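You operate a simulated robot arm through the tools that you are given. There is no shell and no other tool. Be economical: measure what you need, move in short steps, check, and stop when the job is done.

Carry out the task below with a simulated robot arm. There is one attempt and no reset: what you move stays moved.

## Task
Put the purple cloth on the collect sheet on the table. Take the blue cloth and leave it on the top of the steel table. Open the far counter drawer, put the brown cloth in the far drawer of the counter and shut the drawer again. Put the large cup on the top of the table. Put the orange cloth on the counter away on the sink table top. Take the green brush and put it on the top of the delivery box. Put the sesame pastry from the counter on the top of the wooden table. Any order will do. Set down upright: large cup.
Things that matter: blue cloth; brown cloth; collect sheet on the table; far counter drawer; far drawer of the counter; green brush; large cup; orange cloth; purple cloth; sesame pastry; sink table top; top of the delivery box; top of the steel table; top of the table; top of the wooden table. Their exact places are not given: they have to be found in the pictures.

It is judged by the outcome, as a careful person would: the job done as asked, and still so three seconds after it is handed in. It fails if anything else is knocked over, pushed out of place, dropped, spilled or broken. Flat cloth is picked up by pressing the open fingertips on it (5 to 10 N) and closing them slowly along it; thin cloth reads only 2 to 8 mm in the jaws.

## Robot
A 6-joint arm with a fingered hand on a trunk, on a base that drives. Base frame: it is fixed to the floor where the robot stands at the start and does not move with it; the origin is under the middle of the robot, x ahead of it, y to its left, z up; the surface under the hand at the start is at about z = 0.8. Readings come in m, degrees, newtons and seconds.
With the tool pointing down near the work surface it reaches from about 0.28 to 0.62 m from the robot's upright axis, wherever it stands. Its first joint turns from -166.0 to 166.0 degrees. Places, roughly: blue cloth (8x6x3 cm) [3, 2.1, 0.6]; brown cloth (7x10x3 cm) [2.6, 3.6, 0.8]; collect sheet on the table (18x17 cm) [3.28, 0.28, 0.72]; far counter drawer [3, 4.9, 0.7]; far drawer of the counter [3, 4.9, 0.6]; green brush (10x5x5 cm) [3.4, 3.9, 0.9]; large cup [2.5, 3.75, 1]; orange cloth (11x7x4 cm) [3.1, 3.8, 0.8]; purple cloth (11x7x4 cm) [0.5, -0.2, 0.8]; sesame pastry (7x6x3 cm) [2.3, 5.8, 0.8]; sink table top [-0.4, 6, 0.8]; top of the delivery box [4.4, 5.4, 0.4]; top of the steel table [5, 3.9, 0.8]; top of the table [3.1, 0.6, 0.7]; top of the wooden table [0.5, 5.1, 0.8]. Payload 3.2 kg.
The TCP is the grasp point between the finger pads, 0.022 m short of the fingertips. In the tool frame z runs along the fingers and y along their closing line. Largest opening 0.112 m; the body of the gripper starts 0.06 m behind the TCP. The gripper is a hand of 3 fingers: y runs from the thumb to the fingers, the wrist lies at [0, 0, -0.218] in the tool frame.
Orientation is told as [roll, pitch, yaw] about the base's x, y, z axes, in that order, counted from this pose: with the fingers straight down and closing along the base's y, the tool's x points along the base's -x, its y along +y and its z along -z.

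## Interface
- The arm moves only by the tool drive_tool. Its argument "moves" is a list of rows, each a list of 2 entries, a list of its own where there are three numbers: the shift along the tool's x, y, z in units of 300 mm (1.0 is 300 mm), then the turn, a rotation vector about the tool's x, y, z in units of 90 degrees (1.0 is 90 degrees). In form: [[[tx, ty, tz], [wx, wy, wz]], ...]. A call has 1 to 10 rows; each row is the pose to reach, as a shift and turn from the pose commanded when the call began, along the tool's axes at that moment. A call with a number of a shift or a turn outside -1 to 1 is refused whole. A row lasts 0.2 s, in which the tool goes at most 0.05 m and 8.6 degrees; a call with a longer step from one row to the next is refused whole. A pose out of reach is approached as far as the arm can. The call stops where the force on the tool passes 40 N (or 10 N more than at its start, if that is more) or the arm is blocked; 0.2 s more then pass. In this call time passes only in rows, and 0.2 s behind the last. The reply holds the time, the measured pose of the TCP, the force on the tool along the base axes, the opening and the grip force, in the units named above and with some noise, with the torque about the TCP (base axes, N m) and any sound that the robot's microphone picked up, and new pictures: "pictures" is both (left out), scene, wrist or none.
- Cameras (640 x 400 px; columns grow to the right, rows downward): "scene" is now at [0.0135, 0.1274, 1.4694]; the picture's right is [-0.46, -0.89, 0.00], its down [-0.61, 0.32, -0.72] and it looks along [0.64, -0.33, -0.69] (base axes); focal length 265 px, centre (320, 200). "wrist" rides on the gripper at [0.066, 0.003, -0.08] in the tool frame; the picture's right is [-0.05, 1.00, 0.00], its down [-0.77, -0.04, -0.64] and it looks along [-0.64, -0.03, 0.77] (tool axes); focal length 275 px, centre (320, 200).
- move_column(by): slides the trunk up (or, below 0, down) by that many m; the arm and the scene camera ride with it, the base frame stays. It gives what a move gives, with no picture.
- base_move(legs): drives the robot by 1 to 6 legs, each [ahead, turn to the left] in m and degrees, along the robot's own axes; the way and the turn of a leg run together, so that a leg with both is an arc; at most 1.5 m and 180 degrees a leg. The arm and the cameras ride along, it lands a little off, and it stops where it bumps. It gives what a move gives, and a new picture of the scene camera.
- curl_fingers(finger1, finger2, thumb_bend): sets how far each is bent, from 0 (flat) to 100 (curled in); at 30 the hand is open as for a grip, at 70 the pads meet at the TCP. One left out holds its place. A second passes; each finger stops where it meets its share of the squeeze, and holds until it gets a number again. It is the only way to open and close the hand. It gives what a move gives, with no picture; readings hold the bend of each and the force on the fingers (four entries, about 0 where the hand has none), thumb and palm.
- aim_head(pan, tilt): turns the head with the scene camera to pan (to the left, within 155 degrees either way) and tilt (down, from -29 to 69), counted from straight ahead of the robot. It gives what a move gives, and a new picture of the scene camera.
- locate(camera, pixels): there is no depth. For up to 12 entries [column, row, z] of the newest picture of that camera ("zoom" is the newest enlarged one), the place [x, y] in the base frame at which the ray of that pixel passes the height z, good to about 0.002 m. No time passes.
- inspect(camera, box): a new picture of the part [left, top, right, bottom] of that camera's present view, enlarged. No time passes.
- job_done(): hands the job in; it is judged then, once.

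Keep the steps short. Do not move on a guess: measure, check each grasp and each placing, and mend mistakes. In all there are 322 turns and 360 pictures (those below and enlarged ones count). Leave the gripper open and the arm clear of the work at the hand-in unless told otherwise, and finish with a single line.

The tools are called after "Call:" by a JSON object that holds its "api" and its "payload". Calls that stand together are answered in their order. drive_tool: Moves the arm, as the interface text tells. Its arguments: {"type":"object","properties":{"moves":{"type":"array"},"pictures":{"type":"string","enum":["both","scene","wrist","none"]}},"required":["moves"]} The other tools are called the same way: move_column (by) slides the trunk up or down; curl_fingers (finger1, finger2, thumb_bend) moves the fingers one by one; base_move (legs) drives the base; aim_head (pan, tilt) turns the head that bears the scene camera; locate (camera, pixels) gives the place at which the rays of pixels pass given heights; inspect (camera, box) takes an enlarged picture of a part of a camera's view; job_done () hands the job in.

At the start:

```text
time_s: 0.0
tcp_pos: [0.3669, -0.165, 1.082]
tcp_rot: [0.1, 0.1, 0.0]
ft_force: [-0.4, -0.1, 0.7]
wrist_torque: [0.02, -0.02, 0.02]
width: 0.1121
grip_force: 0.0
shape: jaw
bend: [30.0, 30.0, 30.0]
finger forces: [0.1, 0.0, 0.0, 0.0, 0.1, 0.1]
trunk travel left (down, up): [-0.5, 0.09]
robot x, y, heading: [-0.0025, 0.0014, -0.0]
head pan, tilt: [-27.5, 43.8]
```

scene: 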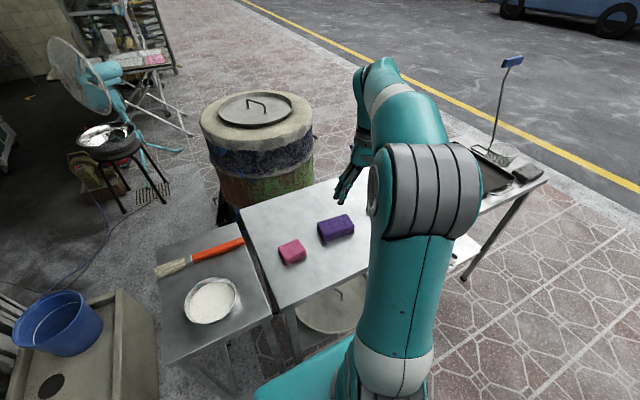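
wrist: 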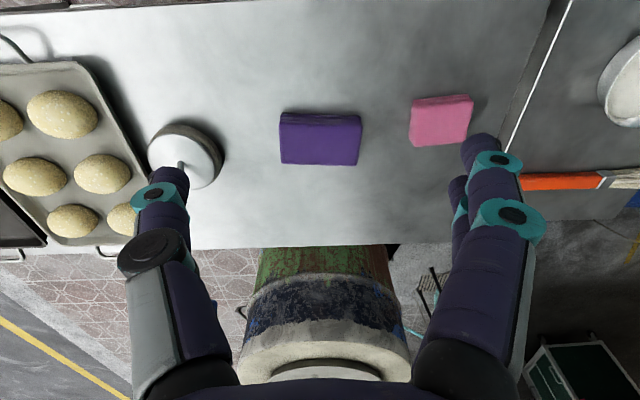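

I see the purple cloth at scene (336,228) and wrist (320,138). I measure it first.

Call:
{"api": "locate", "payload": {"camera": "wrist", "pixels": [[281, 114, 0.84], [361, 117, 0.84], [281, 164, 0.8], [359, 166, 0.8], [320, 138, 0.82]]}}

Call:
{"api": "locate", "payload": {"camera": "scene", "pixels": [[317, 223, 0.84], [348, 213, 0.84], [354, 227, 0.84], [323, 236, 0.84], [325, 243, 0.8]]}}

Call:
{"api": "inspect", "payload": {"camera": "wrist", "box": [200, 60, 520, 260]}}

```text
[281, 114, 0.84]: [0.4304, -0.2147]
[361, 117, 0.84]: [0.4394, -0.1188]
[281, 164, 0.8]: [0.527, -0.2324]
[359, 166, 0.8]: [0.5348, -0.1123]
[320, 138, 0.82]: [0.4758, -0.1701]
```

```text
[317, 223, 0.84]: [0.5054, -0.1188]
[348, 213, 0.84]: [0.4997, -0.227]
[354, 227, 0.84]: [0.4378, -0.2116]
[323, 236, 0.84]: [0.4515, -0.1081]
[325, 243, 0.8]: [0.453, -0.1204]
```

```text
2.00 times, centred on (360, 160) of wrist
```

zoom: 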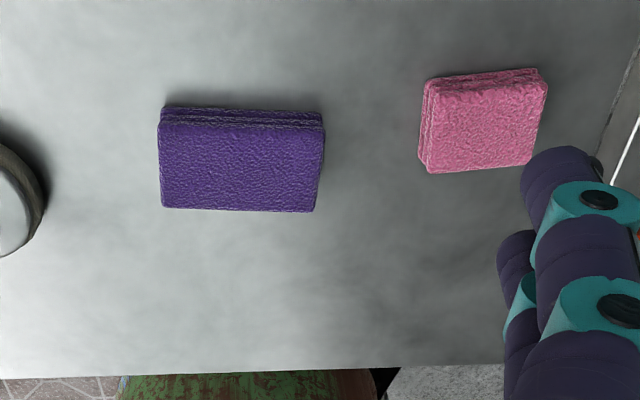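

The cloth's centre is near (0.474,-0.167), long side along y. I turn the tool so that it closes along x, and move over it.

Call:
{"api": "drive_tool", "payload": {"moves": [[[-0.036, 0, 0.03], [0, 0, 0.09]], [[-0.072, 0, 0.06], [0, 0, 0.18]], [[-0.108, 0, 0.09], [0, 0, 0.27]], [[-0.144, 0, 0.12], [0, 0, 0.36]], [[-0.18, 0, 0.15], [0, 0, 0.45]], [[-0.216, 0, 0.18], [0, 0, 0.54]], [[-0.252, 0, 0.21], [0, 0, 0.63]], [[-0.288, -0.002, 0.24], [0, 0, 0.72]], [[-0.324, -0.004, 0.27], [0, 0, 0.81]], [[-0.357, -0.007, 0.3], [0, 0, 0.9]]], "pictures": "both"}}

```text
time_s: 2.2
tcp_pos: [0.4746, -0.1684, 0.9907]
tcp_rot: [0.0, 0.0, -81.0]
ft_force: [0.7, -0.2, -1.1]
wrist_torque: [0.0, 0.02, -0.02]
width: 0.1118
grip_force: 0.1
shape: jaw
bend: [30.0, 30.0, 30.0]
finger forces: [0.0, 0.0, 0.1, 0.0, 0.1, 0.0]
trunk travel left (down, up): [-0.5, 0.09]
robot x, y, heading: [-0.0015, 0.001, -0.1]
head pan, tilt: [-27.5, 43.8]
```

scene: 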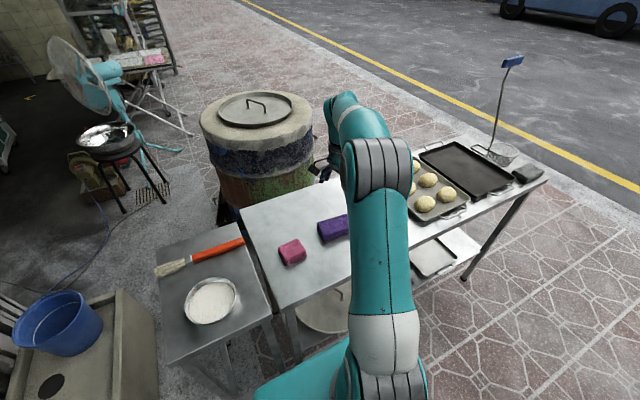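
wrist: 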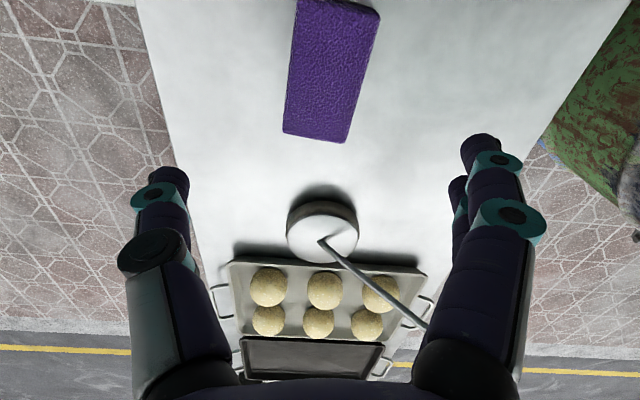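

Next I measure the cloth's edges in the wrist view.

Call:
{"api": "locate", "payload": {"camera": "wrist", "pixels": [[283, 133, 0.835], [347, 142, 0.82], [298, 1, 0.84], [380, 15, 0.84], [172, 150, 0.8], [295, 235, 0.84]]}}

```text
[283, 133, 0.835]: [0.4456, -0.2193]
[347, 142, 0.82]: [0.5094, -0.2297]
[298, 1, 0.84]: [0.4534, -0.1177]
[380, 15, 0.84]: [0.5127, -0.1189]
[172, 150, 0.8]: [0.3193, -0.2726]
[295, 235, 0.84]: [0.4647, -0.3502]
```

Centre (0.479,-0.170), angle about 4°. I finish the turn and descend part way.

Call:
{"api": "drive_tool", "payload": {"moves": [[[-0.005, 0.006, 0.1], [0, 0, 0.05]], [[-0.009, 0.012, 0.2], [0, 0, 0.1]], [[-0.009, 0.012, 0.3], [0, 0, 0.14]], [[-0.009, 0.012, 0.4], [0, 0, 0.14]], [[-0.009, 0.012, 0.47], [0, 0, 0.14]], [[-0.009, 0.012, 0.52], [0, 0, 0.14]], [[-0.009, 0.012, 0.54], [0, 0, 0.14]]], "pictures": "wrist"}}

```text
time_s: 3.8
tcp_pos: [0.4789, -0.1711, 0.8299]
tcp_rot: [0.1, 0.0, -93.7]
ft_force: [0.4, -0.2, -0.3]
wrist_torque: [-0.02, 0.01, 0.02]
width: 0.1118
grip_force: 0.0
shape: jaw
bend: [30.0, 30.0, 30.0]
finger forces: [0.0, 0.0, 0.1, 0.0, 0.1, 0.0]
trunk travel left (down, up): [-0.5, 0.09]
robot x, y, heading: [0.0015, -0.0006, -0.2]
head pan, tilt: [-27.5, 43.8]
```

wrist: 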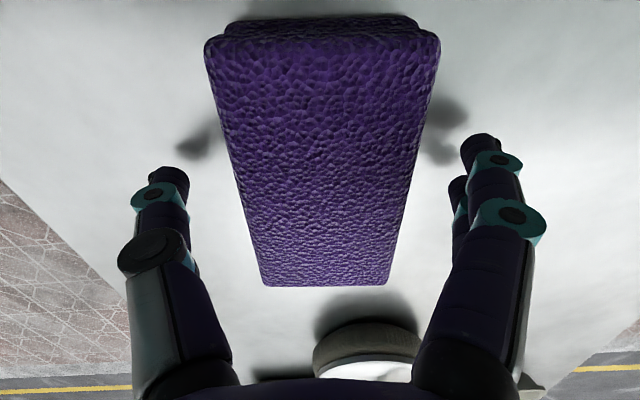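

The fingers straddle the cloth. I close on it.

Call:
{"api": "curl_fingers", "payload": {"finger1": 70, "finger2": 70, "thumb_bend": 70}}

Call:
{"api": "drive_tool", "payload": {"moves": [[[0, 0, -0.1], [0, 0, 0]], [[0, 0, -0.25], [0, 0, 0]], [[0, 0, -0.4], [0, 0, 0]]], "pictures": "wrist"}}

```text
time_s: 4.8
tcp_pos: [0.4804, -0.1712, 0.8291]
tcp_rot: [0.1, -0.1, -93.6]
ft_force: [0.0, -0.8, 0.6]
wrist_torque: [0.01, -0.02, -0.01]
width: 0.0587
grip_force: 17.5
shape: fingers
bend: [49.0, 50.0, 55.0]
finger forces: [8.6, 8.9, 0.0, 0.1, 17.3, 0.1]
trunk travel left (down, up): [-0.5, 0.09]
robot x, y, heading: [0.0008, -0.0044, 0.1]
head pan, tilt: [-27.5, 43.8]
```

```text
time_s: 5.6
tcp_pos: [0.4774, -0.1693, 0.9503]
tcp_rot: [0.0, 0.0, -93.6]
ft_force: [-0.3, -0.3, -1.0]
wrist_torque: [0.01, -0.01, -0.01]
width: 0.0587
grip_force: 16.9
shape: fingers
bend: [49.0, 50.0, 56.0]
finger forces: [8.5, 8.6, 0.0, 0.0, 17.0, 0.0]
trunk travel left (down, up): [-0.5, 0.09]
robot x, y, heading: [-0.0026, 0.0033, 0.0]
head pan, tilt: [-27.5, 43.8]
```

wrist: 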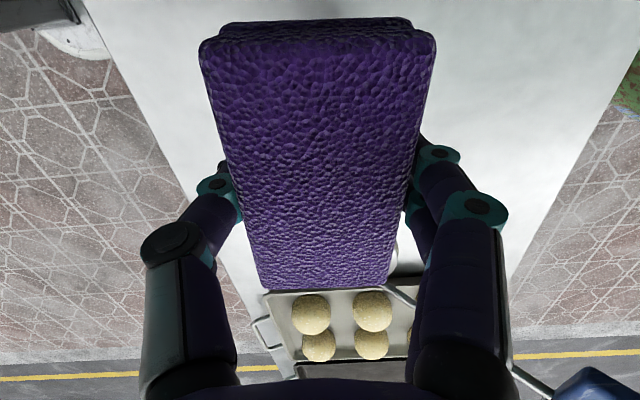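

Held (0.059 m, 17 N). I raise and retract, then look around.

Call:
{"api": "drive_tool", "payload": {"moves": [[[0, -0.12, -0.12], [0, 0, 0]], [[0, -0.24, -0.24], [0, 0, 0]], [[0, -0.36, -0.36], [0, 0, 0]], [[0, -0.48, -0.46], [0, 0, 0]]], "pictures": "none"}}

Call:
{"api": "aim_head", "payload": {"pan": 0, "tilt": 20}}

Call:
{"api": "aim_head", "payload": {"pan": 60, "tilt": 20}}

Call:
{"api": "aim_head", "payload": {"pan": 120, "tilt": 20}}

Call:
{"api": "aim_head", "payload": {"pan": -90, "tilt": 30}}

```text
refused: row 1 steps farther than a row can; nothing moved
```

```text
time_s: 6.5
tcp_pos: [0.4766, -0.171, 0.9501]
tcp_rot: [0.0, -0.1, -93.5]
ft_force: [0.1, -1.0, -0.2]
wrist_torque: [-0.01, 0.01, -0.02]
width: 0.0587
grip_force: 17.0
shape: fingers
bend: [49.0, 50.0, 56.0]
finger forces: [8.5, 8.6, 0.0, 0.0, 17.0, 0.1]
trunk travel left (down, up): [-0.5, 0.09]
robot x, y, heading: [-0.0014, -0.0007, 0.0]
head pan, tilt: [0.0, 20.0]
```

scene: 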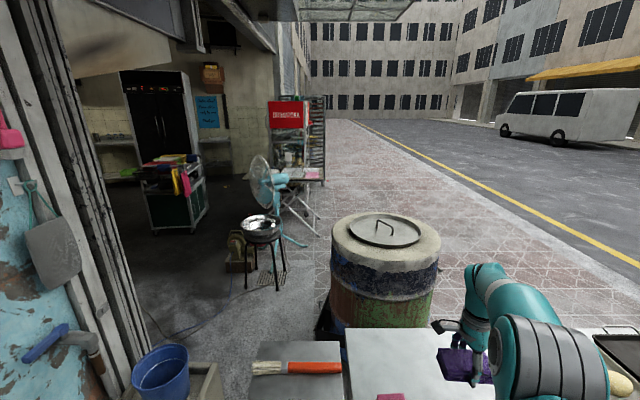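

```text
time_s: 7.8
tcp_pos: [0.4781, -0.1705, 0.95]
tcp_rot: [0.1, 0.1, -93.7]
ft_force: [0.6, 0.9, -0.5]
wrist_torque: [0.02, 0.0, -0.02]
width: 0.0591
grip_force: 16.9
shape: fingers
bend: [49.0, 50.0, 56.0]
finger forces: [8.4, 8.6, 0.0, 0.0, 17.2, 0.1]
trunk travel left (down, up): [-0.5, 0.09]
robot x, y, heading: [-0.0025, -0.003, -0.3]
head pan, tilt: [60.0, 20.0]
```

scene: 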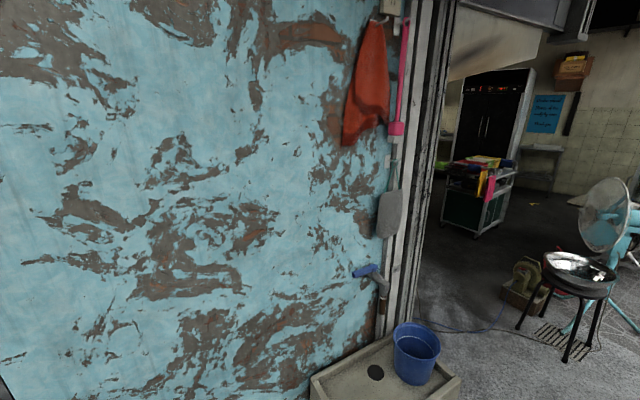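

```text
time_s: 9.1
tcp_pos: [0.4771, -0.1698, 0.9498]
tcp_rot: [0.0, 0.1, -93.6]
ft_force: [0.8, 0.1, -0.4]
wrist_torque: [0.01, 0.0, -0.01]
width: 0.0587
grip_force: 17.1
shape: fingers
bend: [49.0, 50.0, 56.0]
finger forces: [8.4, 8.6, 0.0, 0.1, 17.1, 0.1]
trunk travel left (down, up): [-0.5, 0.09]
robot x, y, heading: [0.0007, -0.0007, 0.1]
head pan, tilt: [120.0, 20.0]
```

scene: 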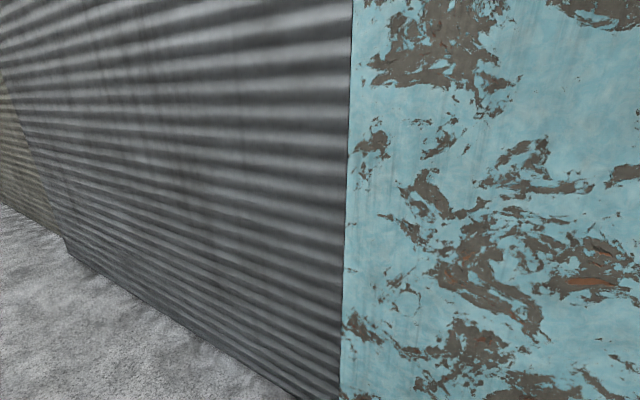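

```text
time_s: 12.2
tcp_pos: [0.4784, -0.171, 0.9495]
tcp_rot: [0.0, 0.0, -93.6]
ft_force: [0.2, -1.2, 0.2]
wrist_torque: [0.01, 0.0, 0.02]
width: 0.0587
grip_force: 17.4
shape: fingers
bend: [49.0, 50.0, 56.0]
finger forces: [8.5, 8.6, 0.1, 0.0, 17.0, 0.0]
trunk travel left (down, up): [-0.5, 0.09]
robot x, y, heading: [-0.0028, 0.0009, 0.1]
head pan, tilt: [-90.0, 30.0]
```

scene: 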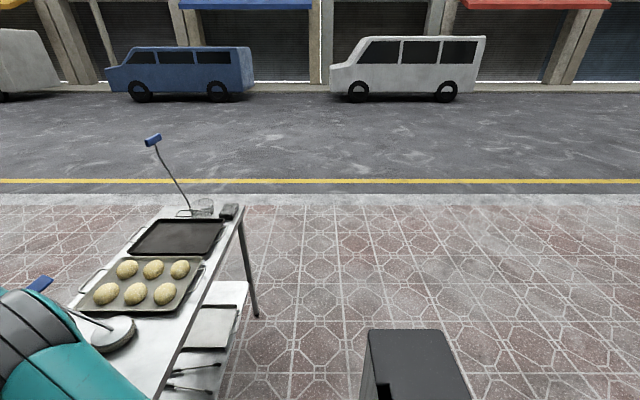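

I measure the table's right end and the dark box in this view.

Call:
{"api": "locate", "payload": {"camera": "scene", "pixels": [[258, 316, 0], [243, 207, 0.8], [160, 390, 0.8], [180, 212, 0.8], [240, 204, 0.0], [370, 330, 0.5], [440, 330, 0.5], [470, 395, 0.5], [300, 207, 0]]}}

Call:
{"api": "aim_head", "payload": {"pan": -45, "tilt": 10}}

Call:
{"api": "aim_head", "payload": {"pan": -130, "tilt": 50}}

```text
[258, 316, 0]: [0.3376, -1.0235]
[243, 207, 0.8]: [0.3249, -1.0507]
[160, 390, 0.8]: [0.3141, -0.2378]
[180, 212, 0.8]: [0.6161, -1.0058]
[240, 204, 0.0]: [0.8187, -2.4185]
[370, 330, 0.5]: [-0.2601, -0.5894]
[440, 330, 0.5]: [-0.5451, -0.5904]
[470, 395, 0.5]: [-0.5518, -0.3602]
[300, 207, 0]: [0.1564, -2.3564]
```

```text
time_s: 13.3
tcp_pos: [0.4779, -0.1702, 0.9508]
tcp_rot: [0.0, 0.0, -93.6]
ft_force: [-0.8, 0.2, -0.8]
wrist_torque: [0.05, 0.01, 0.0]
width: 0.0587
grip_force: 17.4
shape: fingers
bend: [49.0, 50.0, 56.0]
finger forces: [8.4, 8.6, 0.1, 0.1, 17.1, 0.1]
trunk travel left (down, up): [-0.5, 0.09]
robot x, y, heading: [-0.0016, -0.0004, 0.0]
head pan, tilt: [-45.0, 10.0]
```

scene: 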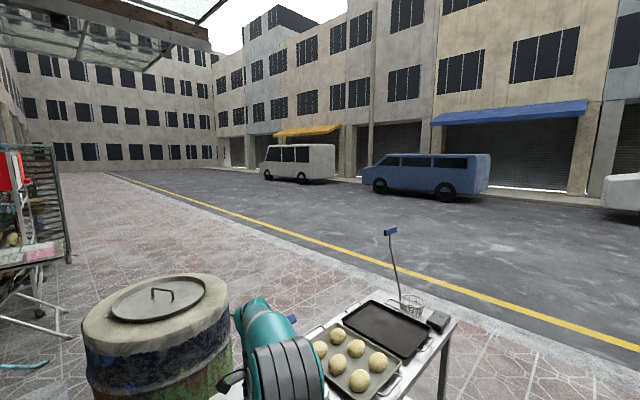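

```text
time_s: 14.9
tcp_pos: [0.478, -0.1711, 0.9498]
tcp_rot: [0.0, 0.0, -93.6]
ft_force: [-0.1, -0.7, -1.1]
wrist_torque: [-0.03, 0.01, 0.02]
width: 0.059
grip_force: 17.2
shape: fingers
bend: [49.0, 50.0, 56.0]
finger forces: [8.6, 8.7, 0.0, 0.1, 17.1, 0.0]
trunk travel left (down, up): [-0.5, 0.09]
robot x, y, heading: [-0.0018, 0.0012, -0.1]
head pan, tilt: [-130.0, 50.0]
```

scene: 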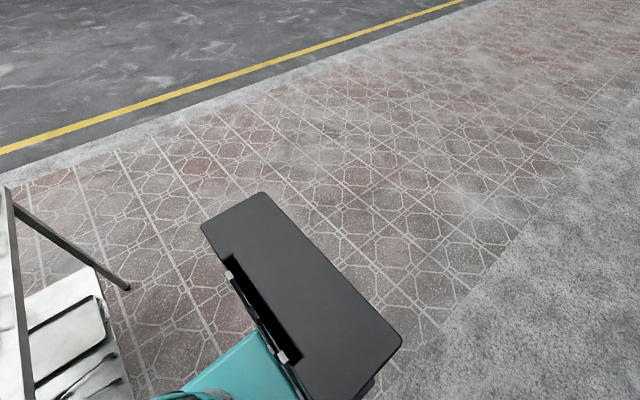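

I look further back at that black box to learn how high and near it is.

Call:
{"api": "aim_head", "payload": {"pan": -155, "tilt": 65}}

Call:
{"api": "aim_head", "payload": {"pan": 155, "tilt": 60}}

```text
time_s: 15.8
tcp_pos: [0.4767, -0.1711, 0.9487]
tcp_rot: [0.0, 0.0, -93.5]
ft_force: [0.6, -0.7, -0.5]
wrist_torque: [-0.03, -0.02, 0.03]
width: 0.0586
grip_force: 16.6
shape: fingers
bend: [49.0, 50.0, 56.0]
finger forces: [8.5, 8.6, 0.1, 0.2, 17.1, 0.0]
trunk travel left (down, up): [-0.5, 0.09]
robot x, y, heading: [-0.0015, 0.0012, 0.0]
head pan, tilt: [-154.7, 65.0]
```

scene: 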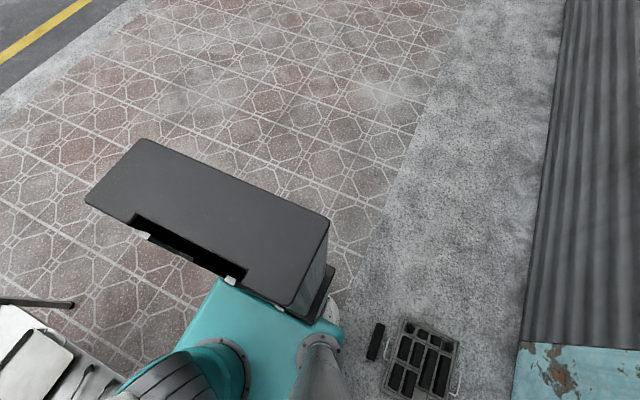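

```text
time_s: 20.0
tcp_pos: [0.4779, -0.1708, 0.9489]
tcp_rot: [-0.1, 0.0, -93.7]
ft_force: [-0.9, -0.2, 0.0]
wrist_torque: [0.01, -0.02, 0.0]
width: 0.0588
grip_force: 16.9
shape: fingers
bend: [49.0, 50.0, 56.0]
finger forces: [8.4, 8.6, 0.0, 0.1, 17.1, 0.0]
trunk travel left (down, up): [-0.5, 0.09]
robot x, y, heading: [0.0004, -0.0016, 0.1]
head pan, tilt: [154.7, 60.0]
```

scene: 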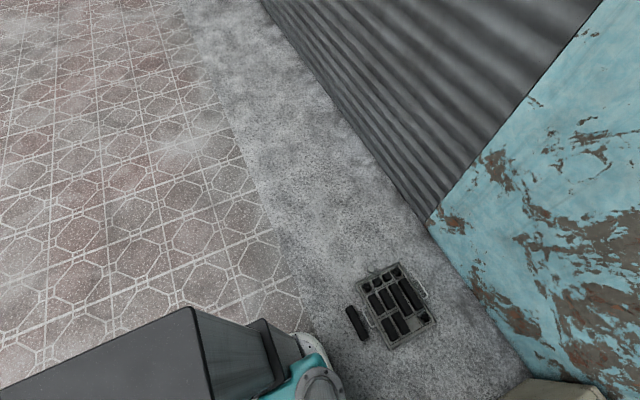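

The black box is the robot's own rear part. I retract the arm, then back off, turn right and go round the table's street end (y < -1.05).

Call:
{"api": "drive_tool", "payload": {"moves": [[[0, -0.1, -0.1], [0, 0, 0]], [[0, -0.2, -0.2], [0, 0, 0]], [[0, -0.3, -0.3], [0, 0, 0]], [[0, -0.4, -0.4], [0, 0, 0]], [[0, -0.5, -0.45], [0, 0, 0]]], "pictures": "none"}}

Call:
{"api": "base_move", "payload": {"legs": [[-0.35, 0], [0, -90], [1.5, 0], [0.2, 0], [0, 90]]}}

```text
time_s: 21.2
tcp_pos: [0.3282, -0.1586, 1.0852]
tcp_rot: [0.0, 0.0, -93.6]
ft_force: [-1.0, -0.3, -0.4]
wrist_torque: [0.02, 0.01, -0.01]
width: 0.0588
grip_force: 16.4
shape: fingers
bend: [49.0, 50.0, 56.0]
finger forces: [8.2, 8.5, 0.1, 0.1, 16.8, 0.0]
trunk travel left (down, up): [-0.5, 0.09]
robot x, y, heading: [-0.0025, 0.0001, 0.2]
head pan, tilt: [154.7, 60.0]
```

```text
time_s: 39.2
tcp_pos: [-0.0598, -1.8549, 1.0844]
tcp_rot: [-0.1, 0.0, -95.8]
ft_force: [0.3, -0.1, 0.0]
wrist_torque: [0.01, 0.0, 0.0]
width: 0.0582
grip_force: 15.6
shape: fingers
bend: [49.0, 50.0, 56.0]
finger forces: [8.0, 8.0, 0.1, 0.1, 16.1, 0.0]
trunk travel left (down, up): [-0.5, 0.09]
robot x, y, heading: [-0.3829, -1.6802, -2.2]
head pan, tilt: [154.7, 60.0]
```

scene: 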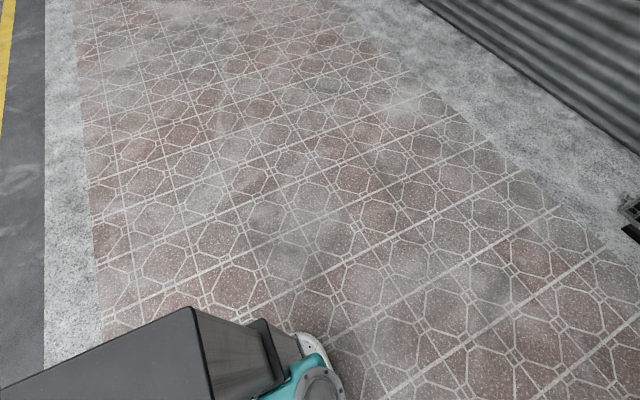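

I turn the head ahead and drive along the pavement.

Call:
{"api": "aim_head", "payload": {"pan": 20, "tilt": 20}}

Call:
{"api": "base_move", "payload": {"legs": [[0, 4], [1.5, 0], [0.9, 0]]}}

```text
time_s: 41.4
tcp_pos: [-0.0574, -1.8547, 1.084]
tcp_rot: [0.0, 0.0, -95.7]
ft_force: [-0.1, -0.6, -0.8]
wrist_torque: [0.05, 0.0, 0.0]
width: 0.0582
grip_force: 16.1
shape: fingers
bend: [49.0, 50.0, 56.0]
finger forces: [8.0, 8.0, 0.0, 0.0, 16.0, 0.0]
trunk travel left (down, up): [-0.5, 0.09]
robot x, y, heading: [-0.3804, -1.6828, -2.1]
head pan, tilt: [20.0, 20.0]
```

scene: 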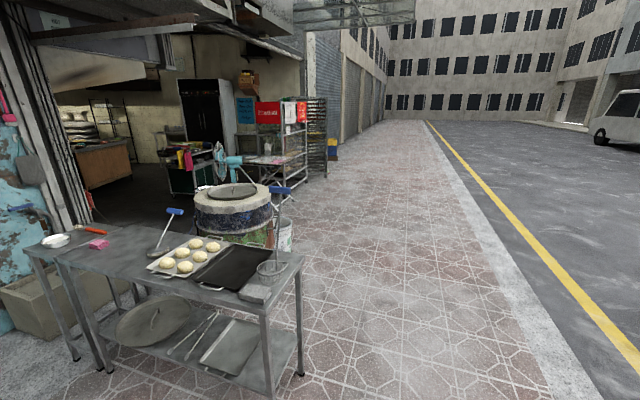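

```text
time_s: 53.7
tcp_pos: [2.3632, -1.6879, 1.0841]
tcp_rot: [0.0, 0.0, -90.0]
ft_force: [-0.8, -0.5, 1.0]
wrist_torque: [-0.02, 0.01, 0.02]
width: 0.0582
grip_force: 15.7
shape: fingers
bend: [49.0, 50.0, 56.0]
finger forces: [7.9, 8.0, 0.0, 0.1, 16.0, 0.1]
trunk travel left (down, up): [-0.5, 0.09]
robot x, y, heading: [2.0219, -1.5475, 3.5]
head pan, tilt: [20.0, 20.0]
```

scene: 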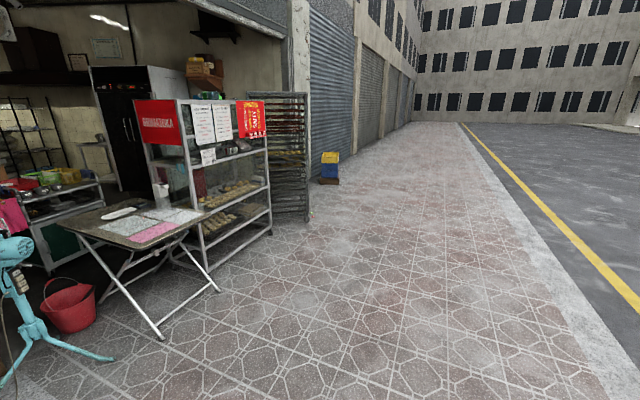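

The folding table has a pink sheet at (153,232), a pale-green one at (128,224) and a bluish one at (178,215). I enlarge and measure.

Call:
{"api": "inspect", "payload": {"camera": "scene", "box": [60, 180, 220, 280]}}

Call:
{"api": "locate", "payload": {"camera": "scene", "pixels": [[65, 231, 0.72], [97, 245, 0.72], [203, 222, 0.72], [153, 232, 0.72], [128, 224, 0.72], [176, 215, 0.72], [219, 291, 0], [159, 338, 0], [210, 270, 0]]}}

```text
4.00 times, centred on (140, 230) of scene
```

zoom: 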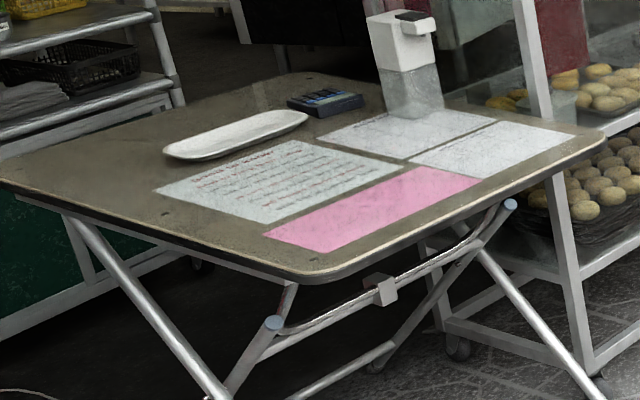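

```text
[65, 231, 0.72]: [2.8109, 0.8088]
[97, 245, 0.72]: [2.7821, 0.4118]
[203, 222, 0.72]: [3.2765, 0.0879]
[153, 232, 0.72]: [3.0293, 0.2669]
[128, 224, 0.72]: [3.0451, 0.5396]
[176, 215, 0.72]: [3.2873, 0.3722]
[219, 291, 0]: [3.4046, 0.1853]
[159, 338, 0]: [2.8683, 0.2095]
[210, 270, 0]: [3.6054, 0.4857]
```

Call:
{"api": "locate", "payload": {"camera": "zoom", "pixels": [[412, 157, 0.72], [478, 179, 0.72], [573, 136, 0.72], [497, 121, 0.72], [490, 149, 0.72], [321, 137, 0.72], [404, 158, 0.72], [493, 119, 0.72], [325, 280, 0.72], [605, 132, 0.72], [3, 190, 0.72]]}}

Call:
{"api": "base_move", "payload": {"legs": [[1.1, 0], [0, 86]]}}

```text
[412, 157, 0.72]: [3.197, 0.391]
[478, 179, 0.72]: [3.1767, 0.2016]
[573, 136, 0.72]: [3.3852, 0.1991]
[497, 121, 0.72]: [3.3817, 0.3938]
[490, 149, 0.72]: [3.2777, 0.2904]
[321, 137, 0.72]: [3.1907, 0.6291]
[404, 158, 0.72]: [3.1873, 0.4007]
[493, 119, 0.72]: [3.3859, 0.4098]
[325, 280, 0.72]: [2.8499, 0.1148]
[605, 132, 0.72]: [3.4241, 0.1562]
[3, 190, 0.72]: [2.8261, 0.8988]
```

```text
time_s: 63.0
tcp_pos: [3.2784, -1.1624, 1.0836]
tcp_rot: [0.0, -0.1, -4.1]
ft_force: [-0.2, 0.3, -1.1]
wrist_torque: [0.01, -0.01, -0.03]
width: 0.058
grip_force: 15.5
shape: fingers
bend: [49.0, 50.0, 56.0]
finger forces: [7.9, 7.9, 0.1, 0.0, 15.6, 0.1]
trunk travel left (down, up): [-0.5, 0.09]
robot x, y, heading: [3.1184, -1.4913, 89.6]
head pan, tilt: [20.0, 20.0]
```

scene: 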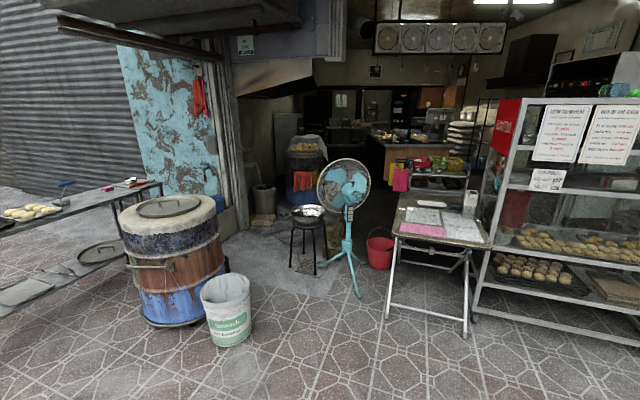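

The near-right pale sheet matches (3.28,0.29). I drive up to the table.

Call:
{"api": "base_move", "payload": {"legs": [[0.9, -3], [0.3, 3]]}}

Call:
{"api": "aim_head", "payload": {"pan": -10, "tilt": 50}}

```text
time_s: 69.4
tcp_pos: [3.3292, 0.0464, 1.0838]
tcp_rot: [0.0, -0.1, -4.7]
ft_force: [0.5, 0.4, -1.4]
wrist_torque: [-0.01, 0.02, -0.04]
width: 0.0579
grip_force: 15.6
shape: fingers
bend: [49.0, 50.0, 56.0]
finger forces: [8.0, 7.9, 0.1, 0.0, 15.8, 0.0]
trunk travel left (down, up): [-0.5, 0.09]
robot x, y, heading: [3.166, -0.2791, 89.1]
head pan, tilt: [20.0, 20.0]
```

scene: 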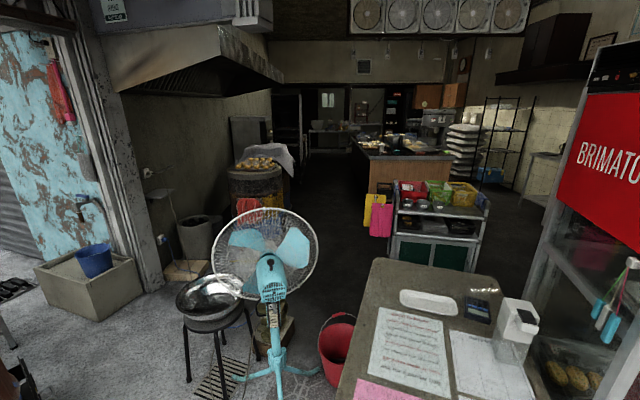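

```text
time_s: 70.4
tcp_pos: [3.3313, 0.0465, 1.0849]
tcp_rot: [0.0, 0.0, -4.6]
ft_force: [-1.2, 0.3, -1.3]
wrist_torque: [-0.01, 0.0, 0.01]
width: 0.0583
grip_force: 16.0
shape: fingers
bend: [49.0, 50.0, 56.0]
finger forces: [7.9, 8.0, 0.0, 0.0, 15.9, 0.1]
trunk travel left (down, up): [-0.5, 0.09]
robot x, y, heading: [3.1632, -0.279, 88.8]
head pan, tilt: [-10.0, 50.0]
```

scene: 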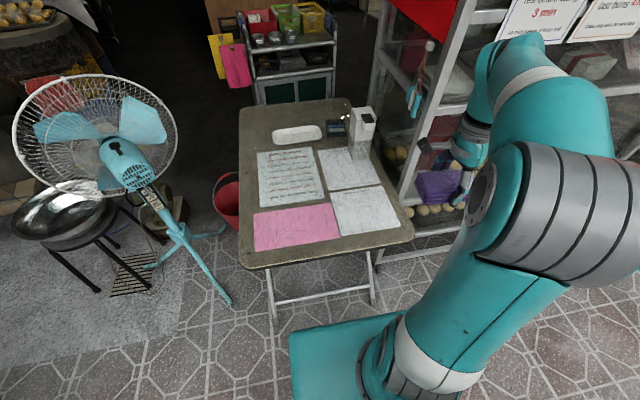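

Call:
{"api": "inspect", "payload": {"camera": "scene", "box": [240, 100, 420, 260]}}

Call:
{"api": "inspect", "payload": {"camera": "scene", "box": [310, 140, 410, 240]}}

Call:
{"api": "locate", "payload": {"camera": "scene", "pixels": [[332, 193, 0.72], [342, 236, 0.72], [399, 228, 0.72], [380, 186, 0.72], [412, 235, 0.72], [246, 266, 0.72], [240, 110, 0.72], [363, 106, 0.72], [432, 180, 0.8], [380, 265, 0.3]]}}

```text
2.50 times, centred on (330, 180) of scene
```

zoom: 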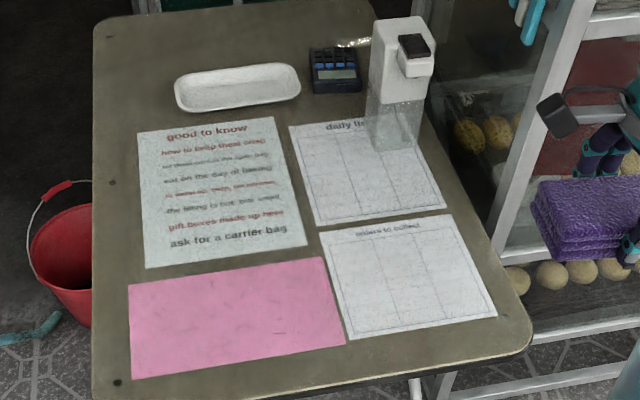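

```text
4.00 times, centred on (360, 190) of scene
```

zoom: 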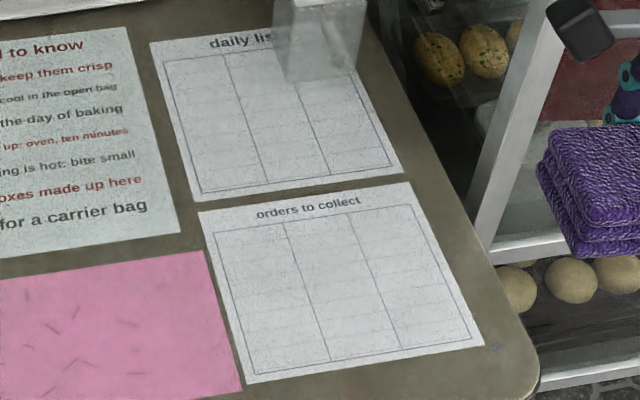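

```text
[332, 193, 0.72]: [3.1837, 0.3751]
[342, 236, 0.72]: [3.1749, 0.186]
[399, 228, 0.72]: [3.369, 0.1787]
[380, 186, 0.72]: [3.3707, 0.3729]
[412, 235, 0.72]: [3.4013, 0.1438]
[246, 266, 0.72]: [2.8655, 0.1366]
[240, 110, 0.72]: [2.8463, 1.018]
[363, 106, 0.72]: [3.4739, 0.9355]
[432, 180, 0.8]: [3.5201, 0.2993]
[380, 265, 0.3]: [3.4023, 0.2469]
```

The sheet "orders to collect" is centred at (3.274,0.28). I lower the trunk 0.08 and carry the cloth over it.

Call:
{"api": "move_column", "payload": {"by": -0.08}}

Call:
{"api": "drive_tool", "payload": {"moves": [[[0.04, 0.13, 0], [0, 0, 0]], [[0.08, 0.26, 0], [0, 0, 0]], [[0.12, 0.38, 0], [0, 0, 0]], [[0.16, 0.5, 0], [0, 0, 0]], [[0.2, 0.62, 0], [0, 0, 0]], [[0.245, 0.763, 0], [0, 0, 0]], [[0.245, 0.763, 0.15], [0, 0, 0]], [[0.245, 0.763, 0.3], [0, 0, 0]], [[0.245, 0.763, 0.45], [0, 0, 0]], [[0.245, 0.763, 0.6], [0, 0, 0]]], "pictures": "both"}}

```text
time_s: 71.5
tcp_pos: [3.3311, 0.0463, 1.0045]
tcp_rot: [0.0, 0.1, -4.6]
ft_force: [0.2, -0.5, -0.8]
wrist_torque: [0.02, 0.0, 0.02]
width: 0.0583
grip_force: 15.8
shape: fingers
bend: [49.0, 50.0, 56.0]
finger forces: [7.9, 7.9, 0.0, 0.0, 15.8, 0.0]
trunk travel left (down, up): [-0.42, 0.17]
robot x, y, heading: [3.1666, -0.2818, 89.2]
head pan, tilt: [-10.0, 50.0]
```

```text
time_s: 73.7
tcp_pos: [3.2763, 0.2797, 0.8251]
tcp_rot: [0.0, 0.1, -4.7]
ft_force: [0.2, 0.0, 0.0]
wrist_torque: [0.02, 0.0, 0.02]
width: 0.0578
grip_force: 15.1
shape: fingers
bend: [49.0, 50.0, 56.0]
finger forces: [7.7, 7.7, 0.1, 0.1, 15.5, 0.0]
out of reach, approached as far as the arm can: row 6
trunk travel left (down, up): [-0.42, 0.17]
robot x, y, heading: [3.1642, -0.2777, 89.2]
head pan, tilt: [-10.0, 50.0]
```

scene: 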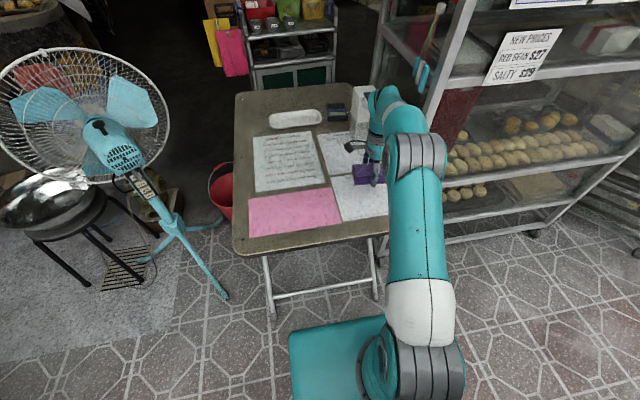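
wrist: 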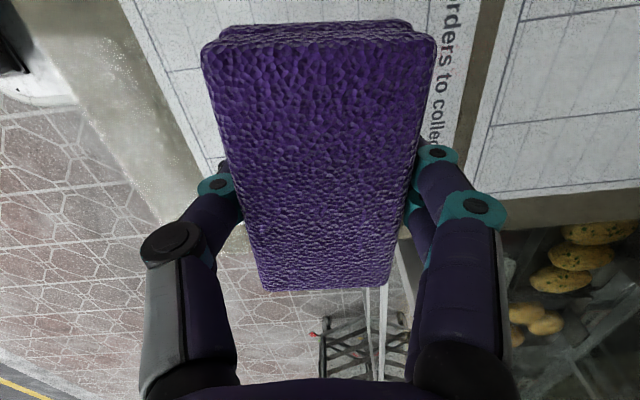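

I'm over the sheet. I lower slowly to about 0.75.

Call:
{"api": "drive_tool", "payload": {"moves": [[[0, 0, 0.1], [0, 0, 0]], [[0, 0, 0.17], [0, 0, 0]], [[0, 0, 0.22], [0, 0, 0]], [[0, 0, 0.24], [0, 0, 0]], [[0, 0, 0.25], [0, 0, 0]]], "pictures": "none"}}

```text
time_s: 75.0
tcp_pos: [3.2762, 0.2822, 0.7552]
tcp_rot: [0.8, -0.1, -4.4]
ft_force: [-1.4, -3.8, 21.7]
wrist_torque: [0.21, 0.01, -0.01]
width: 0.0581
grip_force: 19.5
shape: fingers
bend: [53.0, 54.0, 56.0]
finger forces: [9.2, 8.9, 0.0, 0.0, 19.5, 0.1]
trunk travel left (down, up): [-0.42, 0.17]
robot x, y, heading: [3.1672, -0.2784, 89.1]
head pan, tilt: [-10.0, 50.0]
stopped in row 5: the force on the tool passed its limit at 43 N (the readings are from after the stop); the commanded pose is now the measured one
```

It rests on the table. I ease up 3 mm, open, and lift.

Call:
{"api": "drive_tool", "payload": {"moves": [[[0, 0, -0.01], [0, 0, 0]]], "pictures": "none"}}

Call:
{"api": "curl_fingers", "payload": {"finger1": 30, "finger2": 30, "thumb_bend": 30}}

Call:
{"api": "drive_tool", "payload": {"moves": [[[0, 0, -0.08], [0, 0, 0]], [[0, 0, -0.22], [0, 0, 0]], [[0, 0, -0.36], [0, 0, 0]], [[0, 0, -0.5], [0, 0, 0]], [[0, 0, -0.65], [0, 0, 0]], [[0, 0, -0.8], [0, 0, 0]], [[0, -0.14, -0.84], [0, 0, 0]], [[0, -0.28, -0.88], [0, 0, 0]], [[0, -0.42, -0.92], [0, 0, 0]], [[0, -0.56, -0.95], [0, 0, 0]]], "pictures": "scene"}}

```text
time_s: 75.4
tcp_pos: [3.2755, 0.2806, 0.7562]
tcp_rot: [0.6, 0.0, -4.7]
ft_force: [-2.7, -1.9, 13.4]
wrist_torque: [0.21, 0.02, -0.03]
width: 0.0582
grip_force: 16.8
shape: fingers
bend: [53.0, 53.0, 57.0]
finger forces: [7.9, 7.8, 0.0, 0.0, 17.9, 0.0]
trunk travel left (down, up): [-0.42, 0.17]
robot x, y, heading: [3.1658, -0.2803, 89.2]
head pan, tilt: [-10.0, 50.0]
```

```text
time_s: 76.4
tcp_pos: [3.2775, 0.2833, 0.756]
tcp_rot: [0.5, 0.0, -4.7]
ft_force: [0.1, -1.0, -0.4]
wrist_torque: [-0.04, -0.01, 0.0]
width: 0.1112
grip_force: 0.1
shape: fingers
bend: [30.0, 30.0, 30.0]
finger forces: [0.0, 0.1, 0.1, 0.1, 0.0, 0.1]
trunk travel left (down, up): [-0.42, 0.17]
robot x, y, heading: [3.1662, -0.2813, 89.2]
head pan, tilt: [-10.0, 50.0]
```

```text
time_s: 78.6
tcp_pos: [3.2617, 0.1112, 1.0408]
tcp_rot: [0.5, 0.0, -4.6]
ft_force: [0.5, -0.6, -0.6]
wrist_torque: [0.02, -0.02, 0.04]
width: 0.1114
grip_force: 0.1
shape: fingers
bend: [30.0, 30.0, 30.0]
finger forces: [0.0, 0.1, 0.1, 0.0, 0.0, 0.1]
out of reach, approached as far as the arm can: row 6
trunk travel left (down, up): [-0.42, 0.17]
robot x, y, heading: [3.1656, -0.2764, 89.0]
head pan, tilt: [-10.0, 50.0]
```

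scene: 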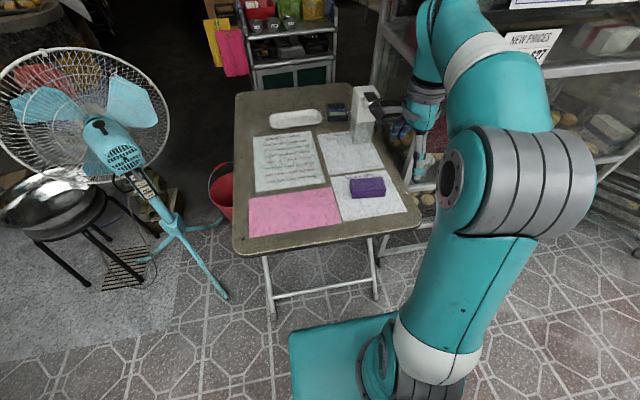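

The purple cloth lies on the sheet (366,187). Now I map the floor for a way in, and see my base's size.

Call:
{"api": "aim_head", "payload": {"pan": 45, "tilt": 25}}

Call:
{"api": "aim_head", "payload": {"pan": 0, "tilt": 69}}

```text
time_s: 79.8
tcp_pos: [3.2611, 0.1118, 1.0407]
tcp_rot: [0.5, 0.0, -4.6]
ft_force: [-1.0, 0.1, 0.0]
wrist_torque: [0.02, -0.03, 0.01]
width: 0.1114
grip_force: 0.0
shape: fingers
bend: [30.0, 30.0, 30.0]
finger forces: [0.0, 0.1, 0.0, 0.1, 0.0, 0.0]
trunk travel left (down, up): [-0.42, 0.17]
robot x, y, heading: [3.1694, -0.2809, 89.1]
head pan, tilt: [45.0, 25.0]
```

scene: 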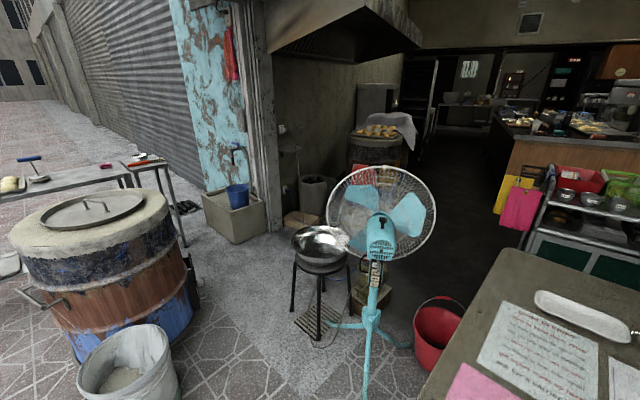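

```text
time_s: 80.9
tcp_pos: [3.262, 0.1118, 1.0415]
tcp_rot: [0.5, 0.1, -4.5]
ft_force: [0.4, 0.0, -1.2]
wrist_torque: [-0.01, 0.03, 0.0]
width: 0.1116
grip_force: 0.1
shape: fingers
bend: [30.0, 30.0, 30.0]
finger forces: [0.0, 0.1, 0.1, 0.0, 0.1, 0.0]
trunk travel left (down, up): [-0.42, 0.17]
robot x, y, heading: [3.1681, -0.2807, 88.8]
head pan, tilt: [0.0, 68.8]
```

scene: 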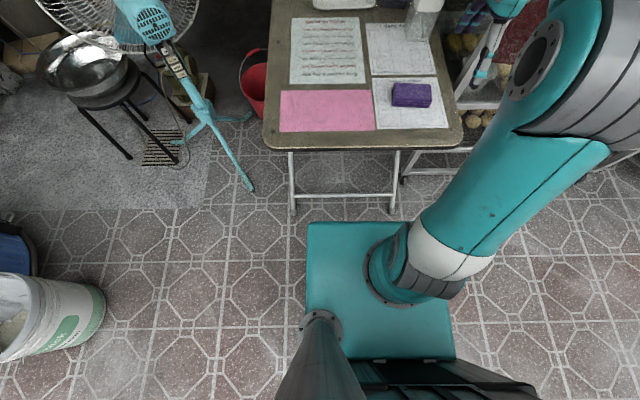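

Call:
{"api": "locate", "payload": {"camera": "scene", "pixels": [[309, 224, 0.3], [306, 310, 0.3], [455, 358, 0.3], [309, 224, 0.5], [455, 358, 0.5], [306, 330, 0.5], [290, 213, 0], [251, 191, 0], [240, 100, 0], [128, 158, 0], [100, 300, 0], [265, 140, 0.72]]}}

Call:
{"api": "aim_head", "payload": {"pan": 45, "tilt": 35}}

```text
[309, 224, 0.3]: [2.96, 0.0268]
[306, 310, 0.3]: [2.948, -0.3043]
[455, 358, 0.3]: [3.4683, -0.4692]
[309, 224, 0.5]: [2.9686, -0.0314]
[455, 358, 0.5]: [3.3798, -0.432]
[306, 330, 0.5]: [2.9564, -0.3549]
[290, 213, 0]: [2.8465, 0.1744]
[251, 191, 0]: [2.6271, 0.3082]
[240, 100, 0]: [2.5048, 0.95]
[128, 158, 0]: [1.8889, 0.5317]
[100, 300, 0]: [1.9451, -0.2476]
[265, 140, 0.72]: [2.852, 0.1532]
```

```text
time_s: 82.0
tcp_pos: [3.2619, 0.1118, 1.0402]
tcp_rot: [0.4, 0.0, -4.6]
ft_force: [0.0, 0.3, 0.1]
wrist_torque: [0.0, 0.03, 0.0]
width: 0.1116
grip_force: 0.1
shape: fingers
bend: [30.0, 30.0, 30.0]
finger forces: [0.0, 0.0, 0.1, 0.0, 0.1, 0.1]
trunk travel left (down, up): [-0.42, 0.17]
robot x, y, heading: [3.1688, -0.2779, 89.1]
head pan, tilt: [45.0, 35.0]
```

scene: 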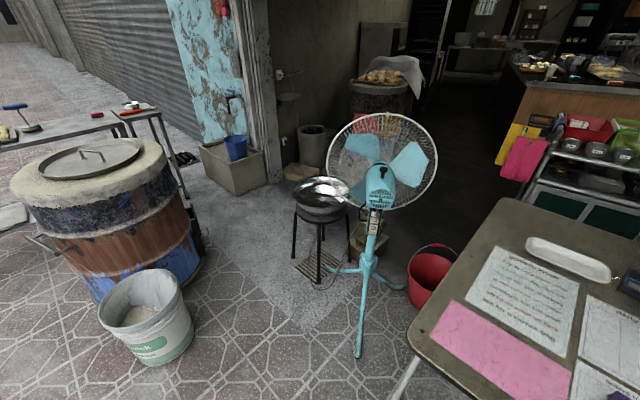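

Call:
{"api": "locate", "payload": {"camera": "scene", "pixels": [[358, 356, 0], [329, 270, 0], [405, 287, 0], [293, 258, 0], [318, 283, 0], [237, 196, 0], [302, 185, 0], [325, 165, 0], [203, 253, 0], [193, 345, 0], [415, 300, 0], [378, 130, 0]]}}

Call:
{"api": "locate", "payload": {"camera": "scene", "pixels": [[495, 170, 0], [440, 110, 0], [530, 170, 0.5], [522, 200, 0.4], [640, 205, 0.6], [348, 210, 0.5], [435, 165, 1.0], [325, 160, 1.0], [425, 90, 0], [355, 262, 0]]}}

Call:
{"api": "inspect", "payload": {"camera": "scene", "box": [230, 30, 550, 230]}}

```text
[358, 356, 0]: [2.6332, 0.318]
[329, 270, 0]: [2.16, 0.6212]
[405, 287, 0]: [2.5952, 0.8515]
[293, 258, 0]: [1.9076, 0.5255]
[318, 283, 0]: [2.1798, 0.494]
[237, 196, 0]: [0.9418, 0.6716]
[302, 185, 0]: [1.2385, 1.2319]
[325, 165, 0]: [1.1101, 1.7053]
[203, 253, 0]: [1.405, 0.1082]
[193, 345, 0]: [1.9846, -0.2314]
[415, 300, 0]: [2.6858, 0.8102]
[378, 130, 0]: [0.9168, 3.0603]
```

```text
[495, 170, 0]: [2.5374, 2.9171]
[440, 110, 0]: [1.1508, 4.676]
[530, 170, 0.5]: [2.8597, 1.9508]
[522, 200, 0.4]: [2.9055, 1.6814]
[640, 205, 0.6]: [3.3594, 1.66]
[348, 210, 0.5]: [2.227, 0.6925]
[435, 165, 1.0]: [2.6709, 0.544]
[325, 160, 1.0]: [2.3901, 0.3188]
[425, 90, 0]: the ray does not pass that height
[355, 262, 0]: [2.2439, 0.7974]
```

```text
2.00 times, centred on (390, 130) of scene
```

zoom: 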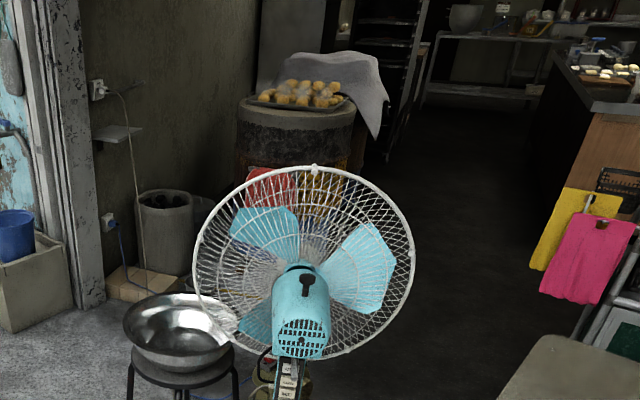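

The only way in seems to lie between the barrel, white bucket and wok stool. I back off and look at that gap squarely.

Call:
{"api": "base_move", "payload": {"legs": [[-0.7, 0], [0, 90], [1.35, 0], [0, -90]]}}

Call:
{"api": "aim_head", "payload": {"pan": 0, "tilt": 35}}

```text
time_s: 99.9
tcp_pos: [1.9127, -0.5639, 1.041]
tcp_rot: [0.5, 0.0, -6.4]
ft_force: [-0.5, -0.3, -1.1]
wrist_torque: [-0.01, -0.02, -0.02]
width: 0.1114
grip_force: 0.0
shape: fingers
bend: [30.0, 30.0, 30.0]
finger forces: [0.0, 0.0, 0.1, 0.0, 0.1, 0.0]
trunk travel left (down, up): [-0.42, 0.17]
robot x, y, heading: [1.8035, -0.9509, 87.3]
head pan, tilt: [45.0, 35.0]
```

scene: 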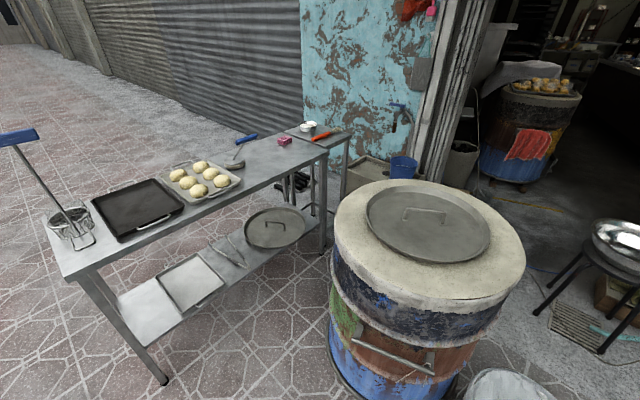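

```text
time_s: 101.1
tcp_pos: [1.9122, -0.5632, 1.0419]
tcp_rot: [0.4, 0.1, -6.4]
ft_force: [0.6, 0.9, -0.3]
wrist_torque: [-0.02, 0.01, 0.01]
width: 0.1113
grip_force: 0.2
shape: fingers
bend: [30.0, 30.0, 30.0]
finger forces: [0.0, 0.0, 0.1, 0.0, 0.1, 0.0]
trunk travel left (down, up): [-0.42, 0.17]
robot x, y, heading: [1.8058, -0.9512, 87.1]
head pan, tilt: [0.0, 35.0]
```

scene: 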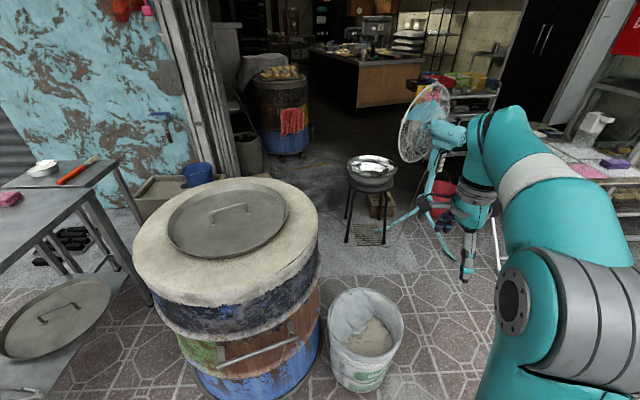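

Call:
{"api": "locate", "payload": {"camera": "scene", "pixels": [[136, 240, 0.75], [319, 220, 0.75], [228, 178, 0.75], [319, 330, 0], [320, 255, 0.5], [364, 392, 0], [329, 310, 0.4], [403, 320, 0.4], [365, 288, 0.4], [387, 370, 0], [346, 243, 0], [350, 180, 0.55]]}}

Call:
{"api": "locate", "payload": {"camera": "scene", "pixels": [[384, 245, 0], [347, 158, 0.6], [397, 160, 0.6], [345, 217, 0], [255, 172, 0], [205, 200, 0.25], [305, 150, 0], [355, 105, 0], [424, 300, 0], [360, 235, 0], [356, 218, 0]]}}

Call:
{"api": "inspect", "payload": {"camera": "scene", "box": [220, 60, 500, 300]}}

```text
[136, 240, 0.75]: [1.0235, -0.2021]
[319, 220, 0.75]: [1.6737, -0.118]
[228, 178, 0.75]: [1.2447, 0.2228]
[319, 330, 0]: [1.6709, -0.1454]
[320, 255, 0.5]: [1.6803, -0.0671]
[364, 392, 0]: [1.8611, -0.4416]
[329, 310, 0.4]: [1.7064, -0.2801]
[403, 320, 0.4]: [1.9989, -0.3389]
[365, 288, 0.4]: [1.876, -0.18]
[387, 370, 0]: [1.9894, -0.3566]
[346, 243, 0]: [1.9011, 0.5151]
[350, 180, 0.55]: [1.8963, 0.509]
```

```text
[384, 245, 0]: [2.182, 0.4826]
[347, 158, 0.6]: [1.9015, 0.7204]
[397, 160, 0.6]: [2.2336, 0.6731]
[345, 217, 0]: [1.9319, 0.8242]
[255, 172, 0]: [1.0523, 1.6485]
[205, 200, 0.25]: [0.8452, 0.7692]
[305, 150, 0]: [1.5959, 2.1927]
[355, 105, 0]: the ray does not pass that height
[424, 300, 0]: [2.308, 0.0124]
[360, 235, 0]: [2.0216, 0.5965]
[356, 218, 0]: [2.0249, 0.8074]
```

```text
1.67 times, centred on (360, 180) of scene
```

zoom: 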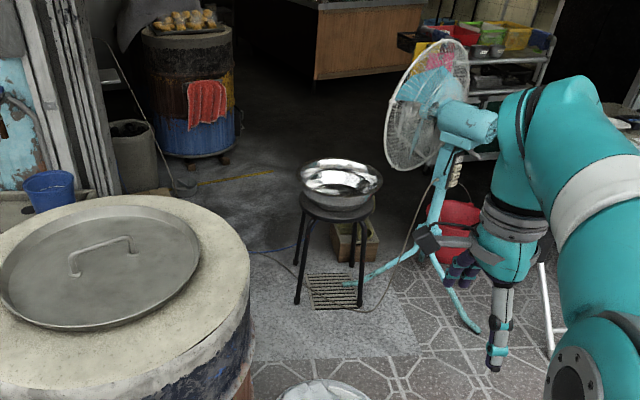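

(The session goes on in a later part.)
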